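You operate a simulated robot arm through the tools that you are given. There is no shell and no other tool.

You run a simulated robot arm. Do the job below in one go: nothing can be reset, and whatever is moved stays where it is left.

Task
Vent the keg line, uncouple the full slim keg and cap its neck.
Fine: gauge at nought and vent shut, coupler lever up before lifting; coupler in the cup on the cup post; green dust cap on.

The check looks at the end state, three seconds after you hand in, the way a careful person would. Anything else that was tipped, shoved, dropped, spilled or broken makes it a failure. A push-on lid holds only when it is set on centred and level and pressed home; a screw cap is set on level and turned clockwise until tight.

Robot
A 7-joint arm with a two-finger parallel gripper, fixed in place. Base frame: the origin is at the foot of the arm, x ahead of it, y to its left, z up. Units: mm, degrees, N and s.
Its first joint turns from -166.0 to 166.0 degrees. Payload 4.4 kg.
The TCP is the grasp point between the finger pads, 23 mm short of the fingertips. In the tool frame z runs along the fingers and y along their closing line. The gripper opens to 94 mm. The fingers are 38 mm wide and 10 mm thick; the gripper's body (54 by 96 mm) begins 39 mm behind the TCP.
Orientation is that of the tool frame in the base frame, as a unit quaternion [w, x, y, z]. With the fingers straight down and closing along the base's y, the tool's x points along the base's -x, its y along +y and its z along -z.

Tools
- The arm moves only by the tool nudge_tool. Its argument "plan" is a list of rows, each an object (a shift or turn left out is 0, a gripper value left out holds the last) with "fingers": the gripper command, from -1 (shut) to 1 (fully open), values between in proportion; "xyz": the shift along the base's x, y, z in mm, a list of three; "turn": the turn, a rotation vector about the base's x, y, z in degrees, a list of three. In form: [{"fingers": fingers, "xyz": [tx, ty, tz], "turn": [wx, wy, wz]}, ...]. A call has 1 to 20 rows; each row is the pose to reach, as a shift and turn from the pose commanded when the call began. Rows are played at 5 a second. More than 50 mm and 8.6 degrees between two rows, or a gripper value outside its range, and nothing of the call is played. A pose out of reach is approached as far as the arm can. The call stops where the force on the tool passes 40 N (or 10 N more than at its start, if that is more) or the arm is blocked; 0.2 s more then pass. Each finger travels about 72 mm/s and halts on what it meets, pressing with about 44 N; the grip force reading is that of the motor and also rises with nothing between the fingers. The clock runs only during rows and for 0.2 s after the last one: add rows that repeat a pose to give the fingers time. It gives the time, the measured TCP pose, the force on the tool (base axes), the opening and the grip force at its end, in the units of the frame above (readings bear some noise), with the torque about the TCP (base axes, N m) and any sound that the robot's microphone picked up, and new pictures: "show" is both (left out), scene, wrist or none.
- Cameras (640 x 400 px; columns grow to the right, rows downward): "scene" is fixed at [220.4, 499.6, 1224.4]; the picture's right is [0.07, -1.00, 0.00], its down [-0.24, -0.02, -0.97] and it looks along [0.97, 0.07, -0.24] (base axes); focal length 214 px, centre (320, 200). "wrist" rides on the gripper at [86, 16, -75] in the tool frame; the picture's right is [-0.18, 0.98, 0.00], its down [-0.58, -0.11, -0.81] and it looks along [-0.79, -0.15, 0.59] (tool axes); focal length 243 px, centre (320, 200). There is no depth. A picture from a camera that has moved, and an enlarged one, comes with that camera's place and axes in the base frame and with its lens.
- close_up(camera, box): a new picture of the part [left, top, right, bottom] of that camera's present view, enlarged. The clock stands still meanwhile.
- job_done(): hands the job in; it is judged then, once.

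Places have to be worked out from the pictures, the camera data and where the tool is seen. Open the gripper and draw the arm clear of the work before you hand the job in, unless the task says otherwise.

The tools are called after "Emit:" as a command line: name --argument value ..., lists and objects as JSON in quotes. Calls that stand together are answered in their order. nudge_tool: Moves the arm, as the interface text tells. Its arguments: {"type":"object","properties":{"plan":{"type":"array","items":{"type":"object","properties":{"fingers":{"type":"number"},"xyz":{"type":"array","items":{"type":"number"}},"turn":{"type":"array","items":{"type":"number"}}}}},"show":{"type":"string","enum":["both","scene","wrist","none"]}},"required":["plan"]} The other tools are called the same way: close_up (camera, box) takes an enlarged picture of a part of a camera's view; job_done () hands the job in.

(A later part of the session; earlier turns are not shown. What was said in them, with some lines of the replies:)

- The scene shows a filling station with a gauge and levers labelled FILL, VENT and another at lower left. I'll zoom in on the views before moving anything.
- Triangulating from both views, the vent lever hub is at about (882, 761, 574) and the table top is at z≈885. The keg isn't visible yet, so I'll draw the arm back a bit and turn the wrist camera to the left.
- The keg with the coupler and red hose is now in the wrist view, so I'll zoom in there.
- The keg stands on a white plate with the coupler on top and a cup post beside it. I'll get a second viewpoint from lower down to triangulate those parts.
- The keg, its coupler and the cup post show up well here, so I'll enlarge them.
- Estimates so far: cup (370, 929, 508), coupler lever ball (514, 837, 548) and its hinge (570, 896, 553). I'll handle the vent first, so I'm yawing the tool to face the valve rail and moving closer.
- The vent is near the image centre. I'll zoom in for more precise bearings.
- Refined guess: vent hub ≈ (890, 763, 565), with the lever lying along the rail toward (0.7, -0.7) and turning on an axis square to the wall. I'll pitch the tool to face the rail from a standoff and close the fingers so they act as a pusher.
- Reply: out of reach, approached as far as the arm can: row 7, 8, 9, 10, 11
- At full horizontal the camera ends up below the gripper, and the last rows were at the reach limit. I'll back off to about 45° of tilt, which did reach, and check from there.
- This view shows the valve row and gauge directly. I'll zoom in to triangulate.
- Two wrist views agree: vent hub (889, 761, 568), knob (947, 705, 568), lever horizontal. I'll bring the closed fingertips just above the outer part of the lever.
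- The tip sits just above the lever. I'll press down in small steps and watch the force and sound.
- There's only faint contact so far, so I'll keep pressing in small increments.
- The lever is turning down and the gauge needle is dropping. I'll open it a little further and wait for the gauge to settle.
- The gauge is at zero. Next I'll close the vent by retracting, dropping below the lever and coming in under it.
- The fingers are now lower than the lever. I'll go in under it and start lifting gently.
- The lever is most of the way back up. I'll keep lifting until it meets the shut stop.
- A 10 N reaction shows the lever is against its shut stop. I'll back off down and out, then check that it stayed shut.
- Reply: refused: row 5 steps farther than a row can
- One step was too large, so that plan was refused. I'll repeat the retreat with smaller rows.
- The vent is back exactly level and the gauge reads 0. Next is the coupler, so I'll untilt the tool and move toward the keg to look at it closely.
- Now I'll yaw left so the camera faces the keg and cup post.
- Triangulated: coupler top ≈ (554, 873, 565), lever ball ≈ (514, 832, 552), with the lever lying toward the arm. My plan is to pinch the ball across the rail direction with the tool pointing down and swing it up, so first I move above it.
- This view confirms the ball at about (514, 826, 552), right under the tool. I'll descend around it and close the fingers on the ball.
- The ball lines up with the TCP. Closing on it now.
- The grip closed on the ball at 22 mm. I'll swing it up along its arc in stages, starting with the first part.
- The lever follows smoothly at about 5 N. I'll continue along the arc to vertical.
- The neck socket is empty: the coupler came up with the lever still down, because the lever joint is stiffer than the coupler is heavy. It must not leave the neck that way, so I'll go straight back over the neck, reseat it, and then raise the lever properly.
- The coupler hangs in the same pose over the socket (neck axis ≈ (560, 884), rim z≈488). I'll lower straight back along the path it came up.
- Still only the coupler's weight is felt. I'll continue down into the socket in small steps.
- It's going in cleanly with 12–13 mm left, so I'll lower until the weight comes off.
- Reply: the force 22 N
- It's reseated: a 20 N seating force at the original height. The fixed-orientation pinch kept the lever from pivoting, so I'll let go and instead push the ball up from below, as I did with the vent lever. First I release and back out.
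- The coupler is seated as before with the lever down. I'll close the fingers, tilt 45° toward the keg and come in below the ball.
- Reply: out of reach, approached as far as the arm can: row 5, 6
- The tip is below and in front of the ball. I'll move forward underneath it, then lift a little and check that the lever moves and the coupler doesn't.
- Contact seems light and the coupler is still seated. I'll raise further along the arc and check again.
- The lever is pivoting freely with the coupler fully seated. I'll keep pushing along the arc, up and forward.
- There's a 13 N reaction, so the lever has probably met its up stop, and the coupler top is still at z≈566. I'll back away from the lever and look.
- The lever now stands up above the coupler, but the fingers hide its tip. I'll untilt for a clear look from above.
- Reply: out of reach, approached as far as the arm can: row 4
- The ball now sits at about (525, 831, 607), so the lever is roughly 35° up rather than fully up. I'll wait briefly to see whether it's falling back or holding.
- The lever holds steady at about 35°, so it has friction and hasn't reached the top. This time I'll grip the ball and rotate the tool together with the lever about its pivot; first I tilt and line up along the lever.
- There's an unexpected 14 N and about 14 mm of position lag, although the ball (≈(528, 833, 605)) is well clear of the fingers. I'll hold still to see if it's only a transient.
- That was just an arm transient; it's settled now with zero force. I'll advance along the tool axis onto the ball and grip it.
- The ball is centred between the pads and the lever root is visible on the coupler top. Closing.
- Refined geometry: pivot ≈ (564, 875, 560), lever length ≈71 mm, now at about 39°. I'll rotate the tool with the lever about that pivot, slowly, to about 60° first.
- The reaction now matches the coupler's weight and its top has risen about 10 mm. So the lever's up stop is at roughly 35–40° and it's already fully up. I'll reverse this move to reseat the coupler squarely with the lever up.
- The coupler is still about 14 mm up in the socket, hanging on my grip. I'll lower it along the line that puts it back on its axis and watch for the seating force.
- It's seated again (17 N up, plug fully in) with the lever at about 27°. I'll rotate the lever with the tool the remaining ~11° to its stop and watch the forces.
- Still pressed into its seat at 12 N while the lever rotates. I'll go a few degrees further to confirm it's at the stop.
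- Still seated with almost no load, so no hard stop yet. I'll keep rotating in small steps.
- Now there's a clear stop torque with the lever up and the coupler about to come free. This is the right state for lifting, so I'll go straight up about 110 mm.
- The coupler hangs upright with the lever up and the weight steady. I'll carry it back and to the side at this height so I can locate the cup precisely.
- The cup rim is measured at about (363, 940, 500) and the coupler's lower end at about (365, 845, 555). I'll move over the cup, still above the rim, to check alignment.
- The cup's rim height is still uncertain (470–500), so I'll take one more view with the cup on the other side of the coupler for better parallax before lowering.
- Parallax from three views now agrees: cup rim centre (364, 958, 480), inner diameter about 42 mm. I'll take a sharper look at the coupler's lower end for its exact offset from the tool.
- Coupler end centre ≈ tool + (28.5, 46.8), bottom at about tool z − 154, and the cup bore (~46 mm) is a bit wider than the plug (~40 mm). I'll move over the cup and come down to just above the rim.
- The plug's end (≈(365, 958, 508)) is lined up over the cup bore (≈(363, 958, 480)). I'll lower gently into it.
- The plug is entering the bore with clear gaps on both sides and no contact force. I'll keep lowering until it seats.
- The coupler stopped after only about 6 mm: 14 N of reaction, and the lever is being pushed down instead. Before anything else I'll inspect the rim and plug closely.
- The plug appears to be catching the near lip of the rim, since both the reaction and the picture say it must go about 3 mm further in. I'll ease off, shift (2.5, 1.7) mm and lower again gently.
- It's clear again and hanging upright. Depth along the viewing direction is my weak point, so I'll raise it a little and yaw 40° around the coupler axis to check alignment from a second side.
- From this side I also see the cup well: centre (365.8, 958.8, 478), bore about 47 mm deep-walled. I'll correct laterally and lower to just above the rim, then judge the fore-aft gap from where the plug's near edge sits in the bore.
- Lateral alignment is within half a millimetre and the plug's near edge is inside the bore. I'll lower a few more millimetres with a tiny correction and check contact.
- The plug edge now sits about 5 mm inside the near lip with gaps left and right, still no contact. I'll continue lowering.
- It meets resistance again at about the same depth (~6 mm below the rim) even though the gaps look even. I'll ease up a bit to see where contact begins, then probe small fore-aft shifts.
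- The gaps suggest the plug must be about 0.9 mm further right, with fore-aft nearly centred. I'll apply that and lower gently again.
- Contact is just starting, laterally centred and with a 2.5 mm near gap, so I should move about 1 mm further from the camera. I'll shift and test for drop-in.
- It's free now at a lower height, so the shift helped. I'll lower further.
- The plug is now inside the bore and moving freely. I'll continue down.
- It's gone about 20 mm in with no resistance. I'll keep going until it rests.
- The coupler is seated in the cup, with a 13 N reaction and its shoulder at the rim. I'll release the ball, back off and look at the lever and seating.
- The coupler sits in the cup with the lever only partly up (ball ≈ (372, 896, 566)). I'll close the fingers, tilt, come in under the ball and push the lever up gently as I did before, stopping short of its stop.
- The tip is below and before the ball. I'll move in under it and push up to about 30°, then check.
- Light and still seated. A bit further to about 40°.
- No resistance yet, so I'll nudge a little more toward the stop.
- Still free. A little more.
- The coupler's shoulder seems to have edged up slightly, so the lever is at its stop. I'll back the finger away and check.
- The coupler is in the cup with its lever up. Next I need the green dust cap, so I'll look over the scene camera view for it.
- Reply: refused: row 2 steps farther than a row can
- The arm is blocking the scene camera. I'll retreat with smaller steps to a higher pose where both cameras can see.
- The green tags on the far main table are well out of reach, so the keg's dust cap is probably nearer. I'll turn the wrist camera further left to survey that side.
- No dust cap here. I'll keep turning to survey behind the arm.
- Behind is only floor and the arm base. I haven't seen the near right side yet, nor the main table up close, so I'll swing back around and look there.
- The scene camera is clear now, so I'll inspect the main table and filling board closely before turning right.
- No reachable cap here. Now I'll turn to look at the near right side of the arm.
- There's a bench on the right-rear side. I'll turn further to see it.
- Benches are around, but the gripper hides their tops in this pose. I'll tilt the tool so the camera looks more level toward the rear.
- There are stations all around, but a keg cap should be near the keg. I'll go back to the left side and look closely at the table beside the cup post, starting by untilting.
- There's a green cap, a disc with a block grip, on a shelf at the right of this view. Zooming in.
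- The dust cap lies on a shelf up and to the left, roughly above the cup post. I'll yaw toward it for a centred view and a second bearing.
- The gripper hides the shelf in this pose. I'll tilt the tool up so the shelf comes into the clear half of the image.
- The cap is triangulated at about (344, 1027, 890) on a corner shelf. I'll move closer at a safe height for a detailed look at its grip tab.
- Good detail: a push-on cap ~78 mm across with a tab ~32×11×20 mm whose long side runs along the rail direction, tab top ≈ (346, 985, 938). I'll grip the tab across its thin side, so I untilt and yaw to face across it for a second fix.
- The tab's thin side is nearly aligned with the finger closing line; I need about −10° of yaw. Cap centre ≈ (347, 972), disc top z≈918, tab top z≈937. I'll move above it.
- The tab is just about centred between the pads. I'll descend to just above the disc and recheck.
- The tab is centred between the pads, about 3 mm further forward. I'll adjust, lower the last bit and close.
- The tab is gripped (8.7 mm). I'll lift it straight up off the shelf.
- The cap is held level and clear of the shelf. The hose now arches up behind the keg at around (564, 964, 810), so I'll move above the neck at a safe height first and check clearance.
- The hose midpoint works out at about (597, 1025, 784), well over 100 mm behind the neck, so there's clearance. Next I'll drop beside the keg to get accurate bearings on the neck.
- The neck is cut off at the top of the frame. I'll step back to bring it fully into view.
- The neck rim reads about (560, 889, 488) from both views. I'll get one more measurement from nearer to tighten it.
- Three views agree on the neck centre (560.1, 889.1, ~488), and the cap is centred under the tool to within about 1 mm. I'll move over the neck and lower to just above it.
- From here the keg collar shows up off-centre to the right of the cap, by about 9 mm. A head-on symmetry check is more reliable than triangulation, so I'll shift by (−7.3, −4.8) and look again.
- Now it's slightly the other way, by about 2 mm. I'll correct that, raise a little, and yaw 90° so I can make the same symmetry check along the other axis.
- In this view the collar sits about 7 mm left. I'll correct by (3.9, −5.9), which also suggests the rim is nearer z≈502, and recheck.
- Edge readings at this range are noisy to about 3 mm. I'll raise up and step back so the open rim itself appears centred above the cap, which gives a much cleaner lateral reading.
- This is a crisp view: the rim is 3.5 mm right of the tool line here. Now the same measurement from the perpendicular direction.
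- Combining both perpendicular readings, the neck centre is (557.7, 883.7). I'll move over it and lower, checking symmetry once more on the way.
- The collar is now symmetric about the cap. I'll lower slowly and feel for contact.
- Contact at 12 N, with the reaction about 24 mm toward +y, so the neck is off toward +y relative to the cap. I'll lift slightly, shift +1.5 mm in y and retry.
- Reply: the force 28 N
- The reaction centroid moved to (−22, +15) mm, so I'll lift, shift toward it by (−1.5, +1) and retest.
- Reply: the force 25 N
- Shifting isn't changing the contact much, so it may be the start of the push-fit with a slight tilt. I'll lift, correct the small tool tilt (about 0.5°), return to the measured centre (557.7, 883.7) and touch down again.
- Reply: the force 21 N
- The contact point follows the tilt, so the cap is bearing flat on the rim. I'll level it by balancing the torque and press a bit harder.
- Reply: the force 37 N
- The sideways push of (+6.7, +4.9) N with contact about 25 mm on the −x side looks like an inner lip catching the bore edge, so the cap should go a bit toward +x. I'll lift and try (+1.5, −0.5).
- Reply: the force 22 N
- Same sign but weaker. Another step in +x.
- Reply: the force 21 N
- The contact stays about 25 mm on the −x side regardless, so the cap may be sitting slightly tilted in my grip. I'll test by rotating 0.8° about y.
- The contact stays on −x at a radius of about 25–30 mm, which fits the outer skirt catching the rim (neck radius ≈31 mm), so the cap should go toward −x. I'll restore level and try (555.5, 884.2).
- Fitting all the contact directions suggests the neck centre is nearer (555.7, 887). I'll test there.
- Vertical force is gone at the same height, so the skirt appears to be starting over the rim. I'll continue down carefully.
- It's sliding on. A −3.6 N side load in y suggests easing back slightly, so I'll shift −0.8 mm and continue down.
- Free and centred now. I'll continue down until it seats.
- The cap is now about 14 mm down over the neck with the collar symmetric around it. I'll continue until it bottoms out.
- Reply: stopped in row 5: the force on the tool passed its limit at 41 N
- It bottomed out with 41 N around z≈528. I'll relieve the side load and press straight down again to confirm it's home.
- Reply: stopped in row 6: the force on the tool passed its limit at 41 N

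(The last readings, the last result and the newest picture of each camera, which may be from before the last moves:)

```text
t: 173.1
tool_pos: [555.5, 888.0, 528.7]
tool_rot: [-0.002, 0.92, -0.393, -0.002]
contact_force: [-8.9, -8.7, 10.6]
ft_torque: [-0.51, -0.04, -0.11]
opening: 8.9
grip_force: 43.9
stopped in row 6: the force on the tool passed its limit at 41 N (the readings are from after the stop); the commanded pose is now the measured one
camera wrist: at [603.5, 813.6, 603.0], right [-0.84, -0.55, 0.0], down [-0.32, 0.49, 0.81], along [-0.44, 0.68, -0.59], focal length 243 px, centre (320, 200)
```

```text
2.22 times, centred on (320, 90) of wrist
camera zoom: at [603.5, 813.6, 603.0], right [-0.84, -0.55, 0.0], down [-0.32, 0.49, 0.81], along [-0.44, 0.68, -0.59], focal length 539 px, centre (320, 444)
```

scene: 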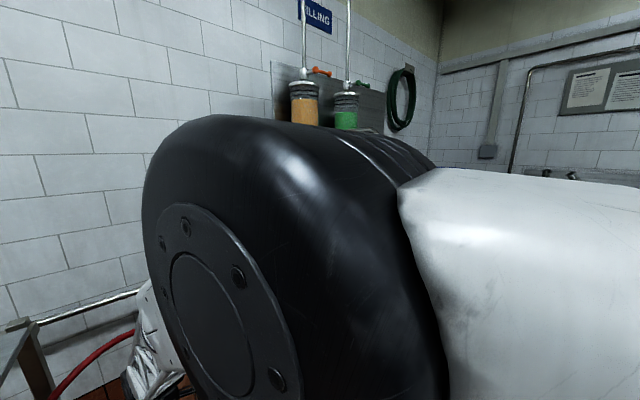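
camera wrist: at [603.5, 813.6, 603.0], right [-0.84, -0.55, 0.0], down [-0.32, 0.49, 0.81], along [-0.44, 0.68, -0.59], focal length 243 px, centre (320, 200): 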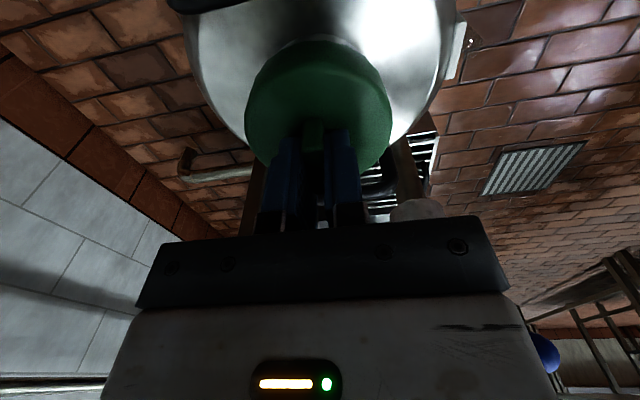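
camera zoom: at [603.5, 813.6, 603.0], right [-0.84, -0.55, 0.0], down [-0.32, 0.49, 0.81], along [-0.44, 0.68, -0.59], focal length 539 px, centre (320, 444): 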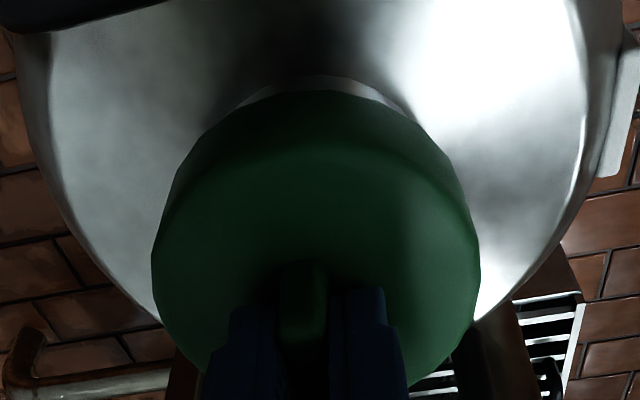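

It stops at the same height both times, so the cap is at its seat. I'll apply one firmer, steadier press to be sure it's home.

Emit:
nudge_tool --plan '[{"xyz": [0.3, -0.6, -0.3]}, {"xyz": [0.3, -0.6, -0.6]}, {"xyz": [0.3, -0.6, -0.9]}, {"xyz": [0.3, -0.6, -0.9]}]' --show "none"

Emit:
nudge_tool --plan '[{"xyz": [0, 0, -0.3]}, {"xyz": [0, 0, -0.6]}, {"xyz": [0, 0, -0.6]}]' --show "none"

```text
t: 174.1
tool_pos: [556.4, 888.1, 528.7]
tool_rot: [-0.004, 0.92, -0.393, -0.003]
contact_force: [-12.9, -8.3, 29.1]
ft_torque: [-0.75, -0.27, -0.02]
opening: 8.9
grip_force: 43.9
```

```text
t: 174.8
tool_pos: [556.3, 889.1, 529.5]
tool_rot: [-0.004, 0.92, -0.392, -0.002]
contact_force: [-9.7, -9.8, 12.4]
ft_torque: [-0.57, 0.02, -0.03]
opening: 8.8
grip_force: 43.6
stopped in row 3: the force on the tool passed its limit at 43 N (the readings are from after the stop); the commanded pose is now the measured one
```

Firmly seated at the same height up to 43 N. I'll undo the side drift back to the zero-force line (555.3, 886) before letting go.

Emit:
nudge_tool --plan '[{"xyz": [-0.3, -1, 0.3]}, {"xyz": [-0.6, -2, 0.3]}, {"xyz": [-1, -3, 0.3]}, {"xyz": [-1, -3, 0.3]}]' --show "none"

```text
t: 175.8
tool_pos: [556.4, 885.2, 528.8]
tool_rot: [-0.004, 0.92, -0.392, -0.003]
contact_force: [3.1, 6.4, -1.7]
ft_torque: [0.13, -0.12, 0.02]
opening: 8.8
grip_force: 43.7
```

Slightly over-corrected. I'll balance the side force and press once more vertically.

Emit:
nudge_tool --plan '[{"xyz": [-0.2, 1.0, 0]}, {"xyz": [-0.2, 1.0, -0.5]}, {"xyz": [-0.2, 1.0, -1.0]}, {"xyz": [-0.2, 1.0, -1.5]}, {"xyz": [-0.2, 1.0, -1.5]}]' --show "none"

```text
t: 177.0
tool_pos: [556.5, 887.0, 527.8]
tool_rot: [-0.005, 0.92, -0.392, -0.003]
contact_force: [-3.0, -5.1, 26.1]
ft_torque: [-0.64, -0.28, -0.11]
opening: 8.9
grip_force: 43.4
```

The press is slightly off level, with the tool tilted about 0.7°. I'll level it while keeping light downward pressure, then press again.

Emit:
nudge_tool --plan '[{"xyz": [0, 0, 0.8], "turn": [0, 0, 0]}, {"xyz": [0, -0.3, 0.8], "turn": [-0.3, -0.15, 0]}, {"xyz": [0, -0.5, 0.8], "turn": [-0.6, -0.3, 0]}, {"xyz": [0, -0.5, 0.2], "turn": [-0.6, -0.3, 0]}, {"xyz": [0, -0.5, -0.3], "turn": [-0.6, -0.3, 0]}, {"xyz": [0, -0.5, -0.3], "turn": [-0.6, -0.3, 0]}]' --show "none"

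```text
t: 178.6
tool_pos: [556.7, 886.2, 528.2]
tool_rot: [0.0, 0.92, -0.393, 0.002]
contact_force: [0.4, 0.9, 3.3]
ft_torque: [0.06, 0.07, 0.01]
opening: 8.6
grip_force: 44.1
stopped in row 6: the force on the tool passed its limit at 40 N (the readings are from after the stop); the commanded pose is now the measured one
```

A balanced 40 N press with no residual torque, so the cap is home and level. I'll open the fingers gently and lift straight away.

Emit:
nudge_tool --plan '[{"fingers": -0.2}, {"fingers": -0.2}, {"fingers": -0.2}, {"fingers": -0.2, "xyz": [0, 0, 15]}, {"fingers": -0.2, "xyz": [0, 0, 35]}, {"fingers": -0.2, "xyz": [8, -12, 70]}, {"fingers": -0.2, "xyz": [20, -30, 110]}, {"fingers": -0.2, "xyz": [38, -56, 140]}, {"fingers": -0.2, "xyz": [38, -56, 140]}]'

Emit:
close_up --camera "wrist" --box '[220, 0, 420, 150]'

```text
t: 180.6
tool_pos: [596.3, 828.0, 667.2]
tool_rot: [0.0, 0.92, -0.393, 0.002]
contact_force: [1.1, -0.1, 0.5]
ft_torque: [-0.01, 0.01, 0.01]
opening: 37.5
grip_force: 0.0
camera wrist: at [642.1, 754.6, 741.6], right [-0.84, -0.55, 0.0], down [-0.33, 0.5, 0.8], along [-0.44, 0.67, -0.59], focal length 243 px, centre (320, 200)
```

scene: 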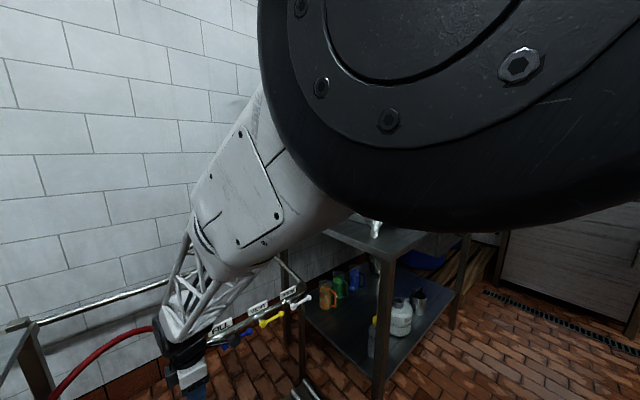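
wrist: 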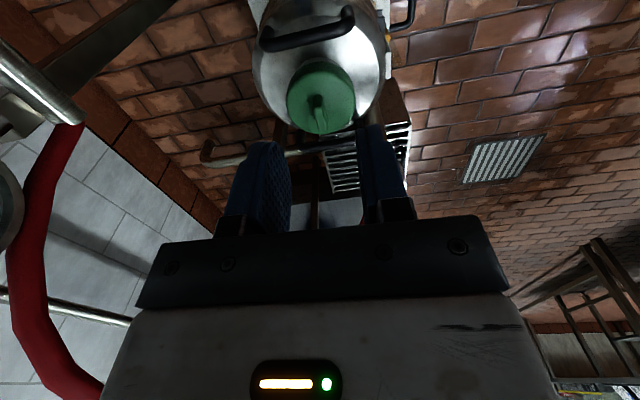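

```text
2.67 times, centred on (320, 75) of wrist
camera zoom: at [642.1, 754.6, 741.6], right [-0.84, -0.55, 0.0], down [-0.33, 0.5, 0.8], along [-0.44, 0.67, -0.59], focal length 647 px, centre (320, 533)
```

zoom: 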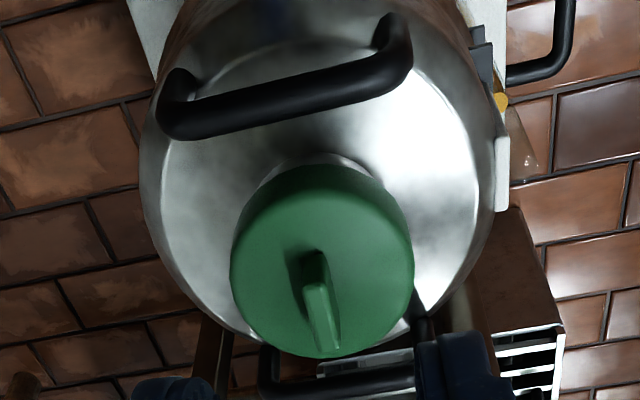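

The cap sits level on the neck. I'll retreat toward the arm, away from the hose, and take a final look at everything.

Emit:
nudge_tool --plan '[{"xyz": [-12, -30, 20]}, {"xyz": [-28, -62, 45]}, {"xyz": [-46, -96, 70]}, {"xyz": [-64, -130, 98]}, {"xyz": [-82, -164, 126]}, {"xyz": [-100, -198, 154]}, {"xyz": [-116, -232, 182]}, {"xyz": [-116, -262, 215]}]'

Emit:
close_up --camera "wrist" --box '[60, 0, 320, 200]'

Emit:
close_up --camera "scene" --box '[150, 270, 330, 380]'

```text
t: 182.4
tool_pos: [475.5, 568.7, 881.8]
tool_rot: [0.001, 0.92, -0.393, 0.001]
contact_force: [-0.2, -0.5, 0.1]
ft_torque: [0.04, 0.0, 0.0]
opening: 37.7
grip_force: 0.0
camera wrist: at [522.9, 494.9, 957.9], right [-0.84, -0.55, 0.0], down [-0.33, 0.5, 0.8], along [-0.44, 0.67, -0.59], focal length 243 px, centre (320, 200)
```

scene: 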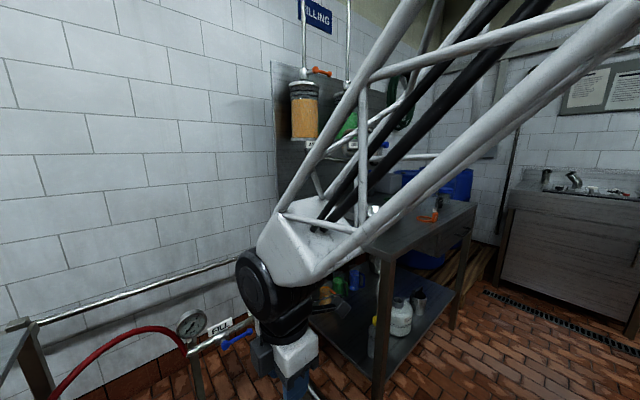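
wrist: 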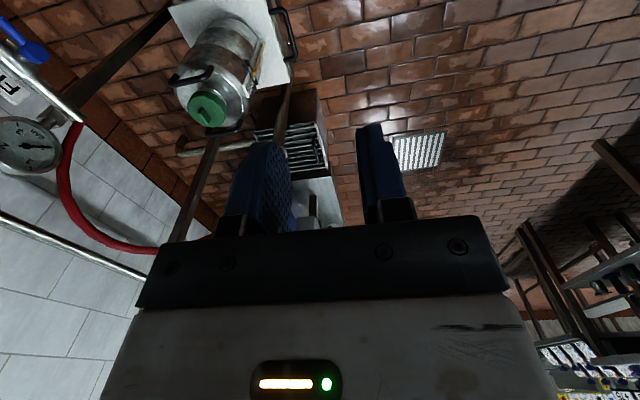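

```text
2.00 times, centred on (190, 100) of wrist
camera zoom: at [522.9, 494.9, 957.9], right [-0.84, -0.55, 0.0], down [-0.33, 0.5, 0.8], along [-0.44, 0.67, -0.59], focal length 485 px, centre (580, 400)
```

zoom: 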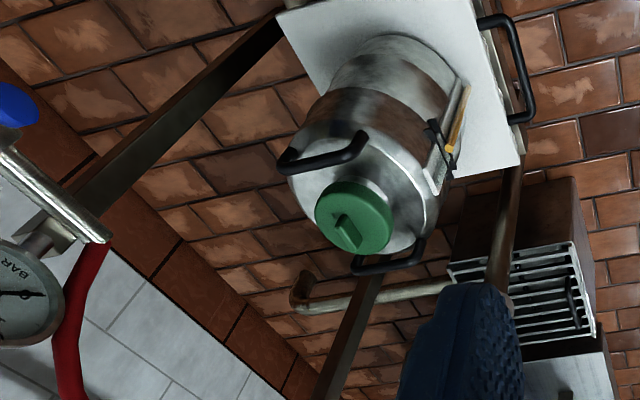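

```text
3.56 times, centred on (240, 325) of scene
camera zoom: at [220.4, 499.6, 1224.4], right [0.07, -1.0, 0.0], down [-0.24, -0.02, -0.97], along [0.97, 0.07, -0.24], focal length 763 px, centre (604, -244)
```

zoom: 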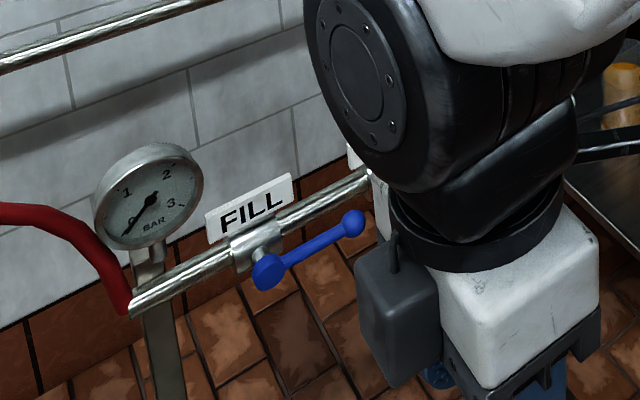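

The cap is on and the gauge reads 0. I'll turn a bit to verify the coupler in the cup and the vent lever, opening the fingers fully.

Emit:
nudge_tool --plan '[{"fingers": 1, "xyz": [0, -15, 15], "turn": [0, 0, -8]}, {"fingers": 1, "xyz": [0, -30, 30], "turn": [0, 0, -16]}, {"fingers": 1, "xyz": [0, -45, 45], "turn": [0, 0, -24]}, {"fingers": 1, "xyz": [0, -60, 60], "turn": [0, 0, -32]}, {"fingers": 1, "xyz": [0, -75, 75], "turn": [0, 0, -40]}, {"fingers": 1, "xyz": [0, -90, 90], "turn": [0, 0, -48]}, {"fingers": 1, "xyz": [0, -90, 90], "turn": [0, 0, -56]}]'

Emit:
close_up --camera "wrist" --box '[240, 20, 440, 180]'

Emit:
close_up --camera "scene" --box '[150, 270, 330, 380]'

```text
t: 184.0
tool_pos: [477.3, 478.2, 972.2]
tool_rot: [0.0, -0.627, 0.779, -0.001]
contact_force: [-1.0, 0.3, 0.4]
ft_torque: [-0.03, -0.05, 0.02]
opening: 94.4
grip_force: 0.0
camera wrist: at [442.3, 397.4, 1047.7], right [-0.92, 0.39, 0.0], down [0.23, 0.55, 0.8], along [0.31, 0.74, -0.59], focal length 243 px, centre (320, 200)
```

scene: 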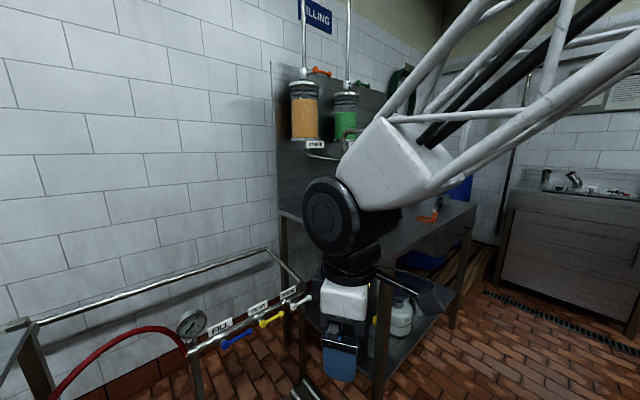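
wrist: 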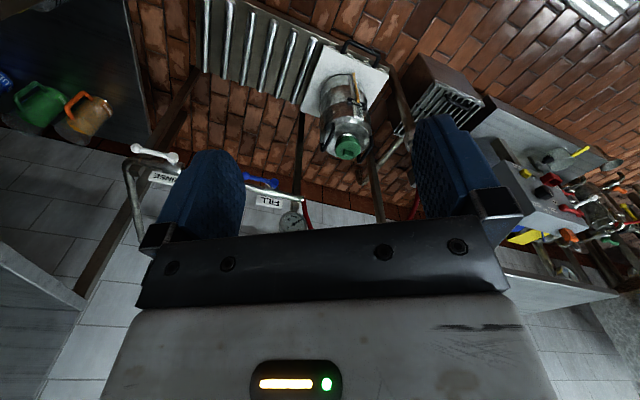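

```text
2.50 times, centred on (340, 100) of wrist
camera zoom: at [442.3, 397.4, 1047.7], right [-0.92, 0.39, 0.0], down [0.23, 0.55, 0.8], along [0.31, 0.74, -0.59], focal length 606 px, centre (270, 450)
```

zoom: 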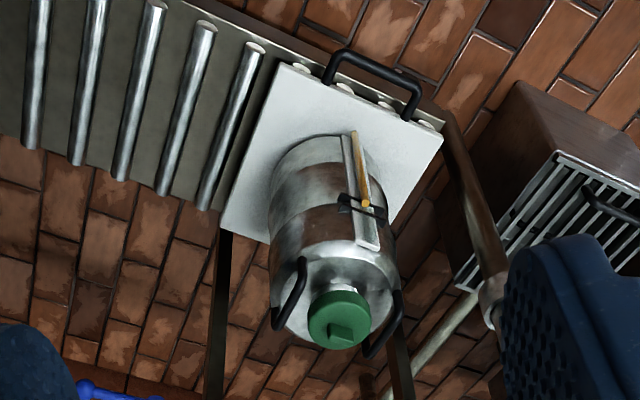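

```text
3.56 times, centred on (240, 325) of scene
camera zoom: at [220.4, 499.6, 1224.4], right [0.07, -1.0, 0.0], down [-0.24, -0.02, -0.97], along [0.97, 0.07, -0.24], focal length 763 px, centre (604, -244)
```

zoom: 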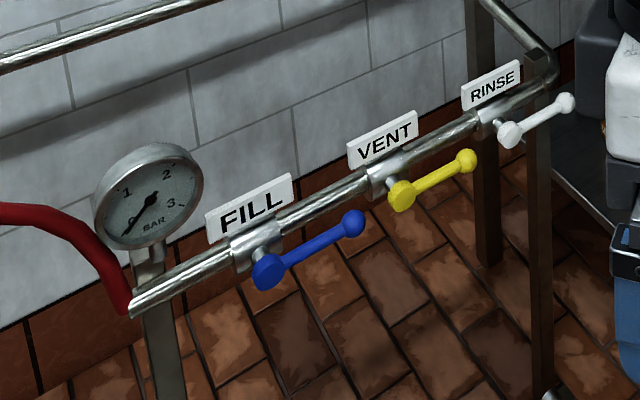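

The vent is shut, the gauge is at 0 and the cap is on. I'll turn a little more to confirm the coupler is still upright in its cup.

Emit:
nudge_tool --plan '[{"turn": [0, 0, 8]}, {"turn": [0, 0, 16]}, {"turn": [0, 0, 22]}, {"turn": [0, 0, 22]}]' --show "wrist"

Emit:
close_up --camera "wrist" --box '[250, 60, 410, 190]'

```text
t: 185.0
tool_pos: [478.5, 478.4, 973.0]
tool_rot: [0.0, 0.765, -0.644, 0.002]
contact_force: [0.0, 0.2, -0.8]
ft_torque: [-0.01, -0.01, 0.01]
opening: 94.0
grip_force: 0.1
camera wrist: at [475.5, 389.7, 1048.0], right [-1.0, 0.01, 0.0], down [0.01, 0.59, 0.8], along [0.01, 0.8, -0.59], focal length 243 px, centre (320, 200)
```

wrist: 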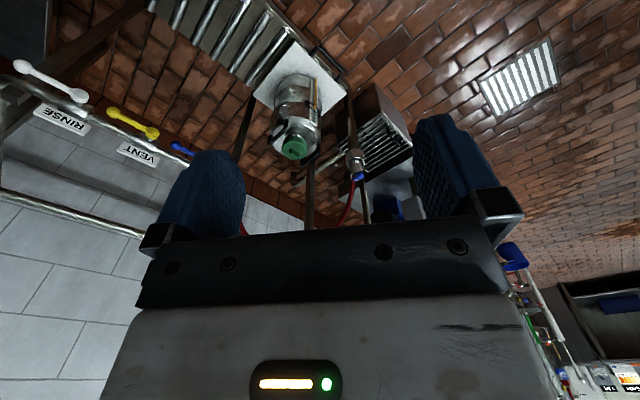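

```text
3.08 times, centred on (330, 125) of wrist
camera zoom: at [475.5, 389.7, 1048.0], right [-1.0, 0.01, 0.0], down [0.01, 0.59, 0.8], along [0.01, 0.8, -0.59], focal length 746 px, centre (289, 431)
```

zoom: 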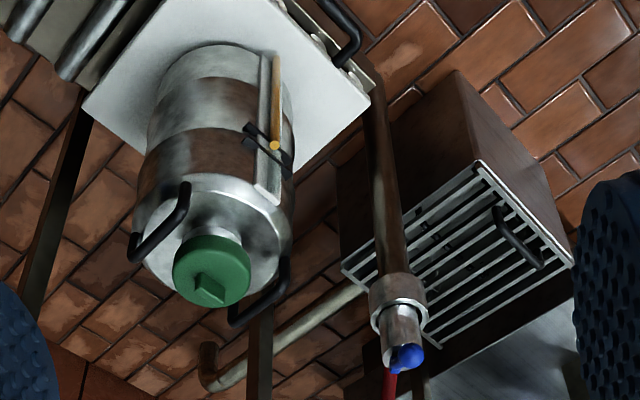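

The coupler stands in the cup with its lever up and the green cap is on the neck. The gauge reads 0, the vent is shut, the gripper is open and the arm is clear. One deviation: on my first try the coupler briefly came out of the neck with the lever still down, so I reseated it and then lifted it with the lever up. Handing the job in.

Emit:
job_done

```text
The job is handed in.
```

I handed the job in with every item in the required end state, but the uncoupling didn't follow the required order on the first try.

**The mistake:** when I first pulled on the coupler's lever ball, the whole coupler came out of the neck with its lever still down. The line was already at nought. I put the coupler back in the neck and raised the lever. It rode up about 14 mm in the neck while I found the lever's stop, so I seated it again. Then I lifted it out with the lever up. If the check looks at how it was done as well as the end state, that first lift breaks "lever up before lifting".

**How things stood at hand-in:**
- **Line:** the gauge reads 0 and the vent lever is back in its shut position.
- **Coupler:** it is in the cup on the cup post. Going in, it caught on the cup's edge and the lever was pushed partly down, so I raised the lever again afterwards.
- **Dust cap:** the green cap is on the neck. I pressed it down level to about 40 N, and it stopped at the same height on every press.
- **Surroundings:** I saw nothing else tipped, shoved or spilled. The keg looked to be in the same place on its plate. The gripper is open and the arm is clear.
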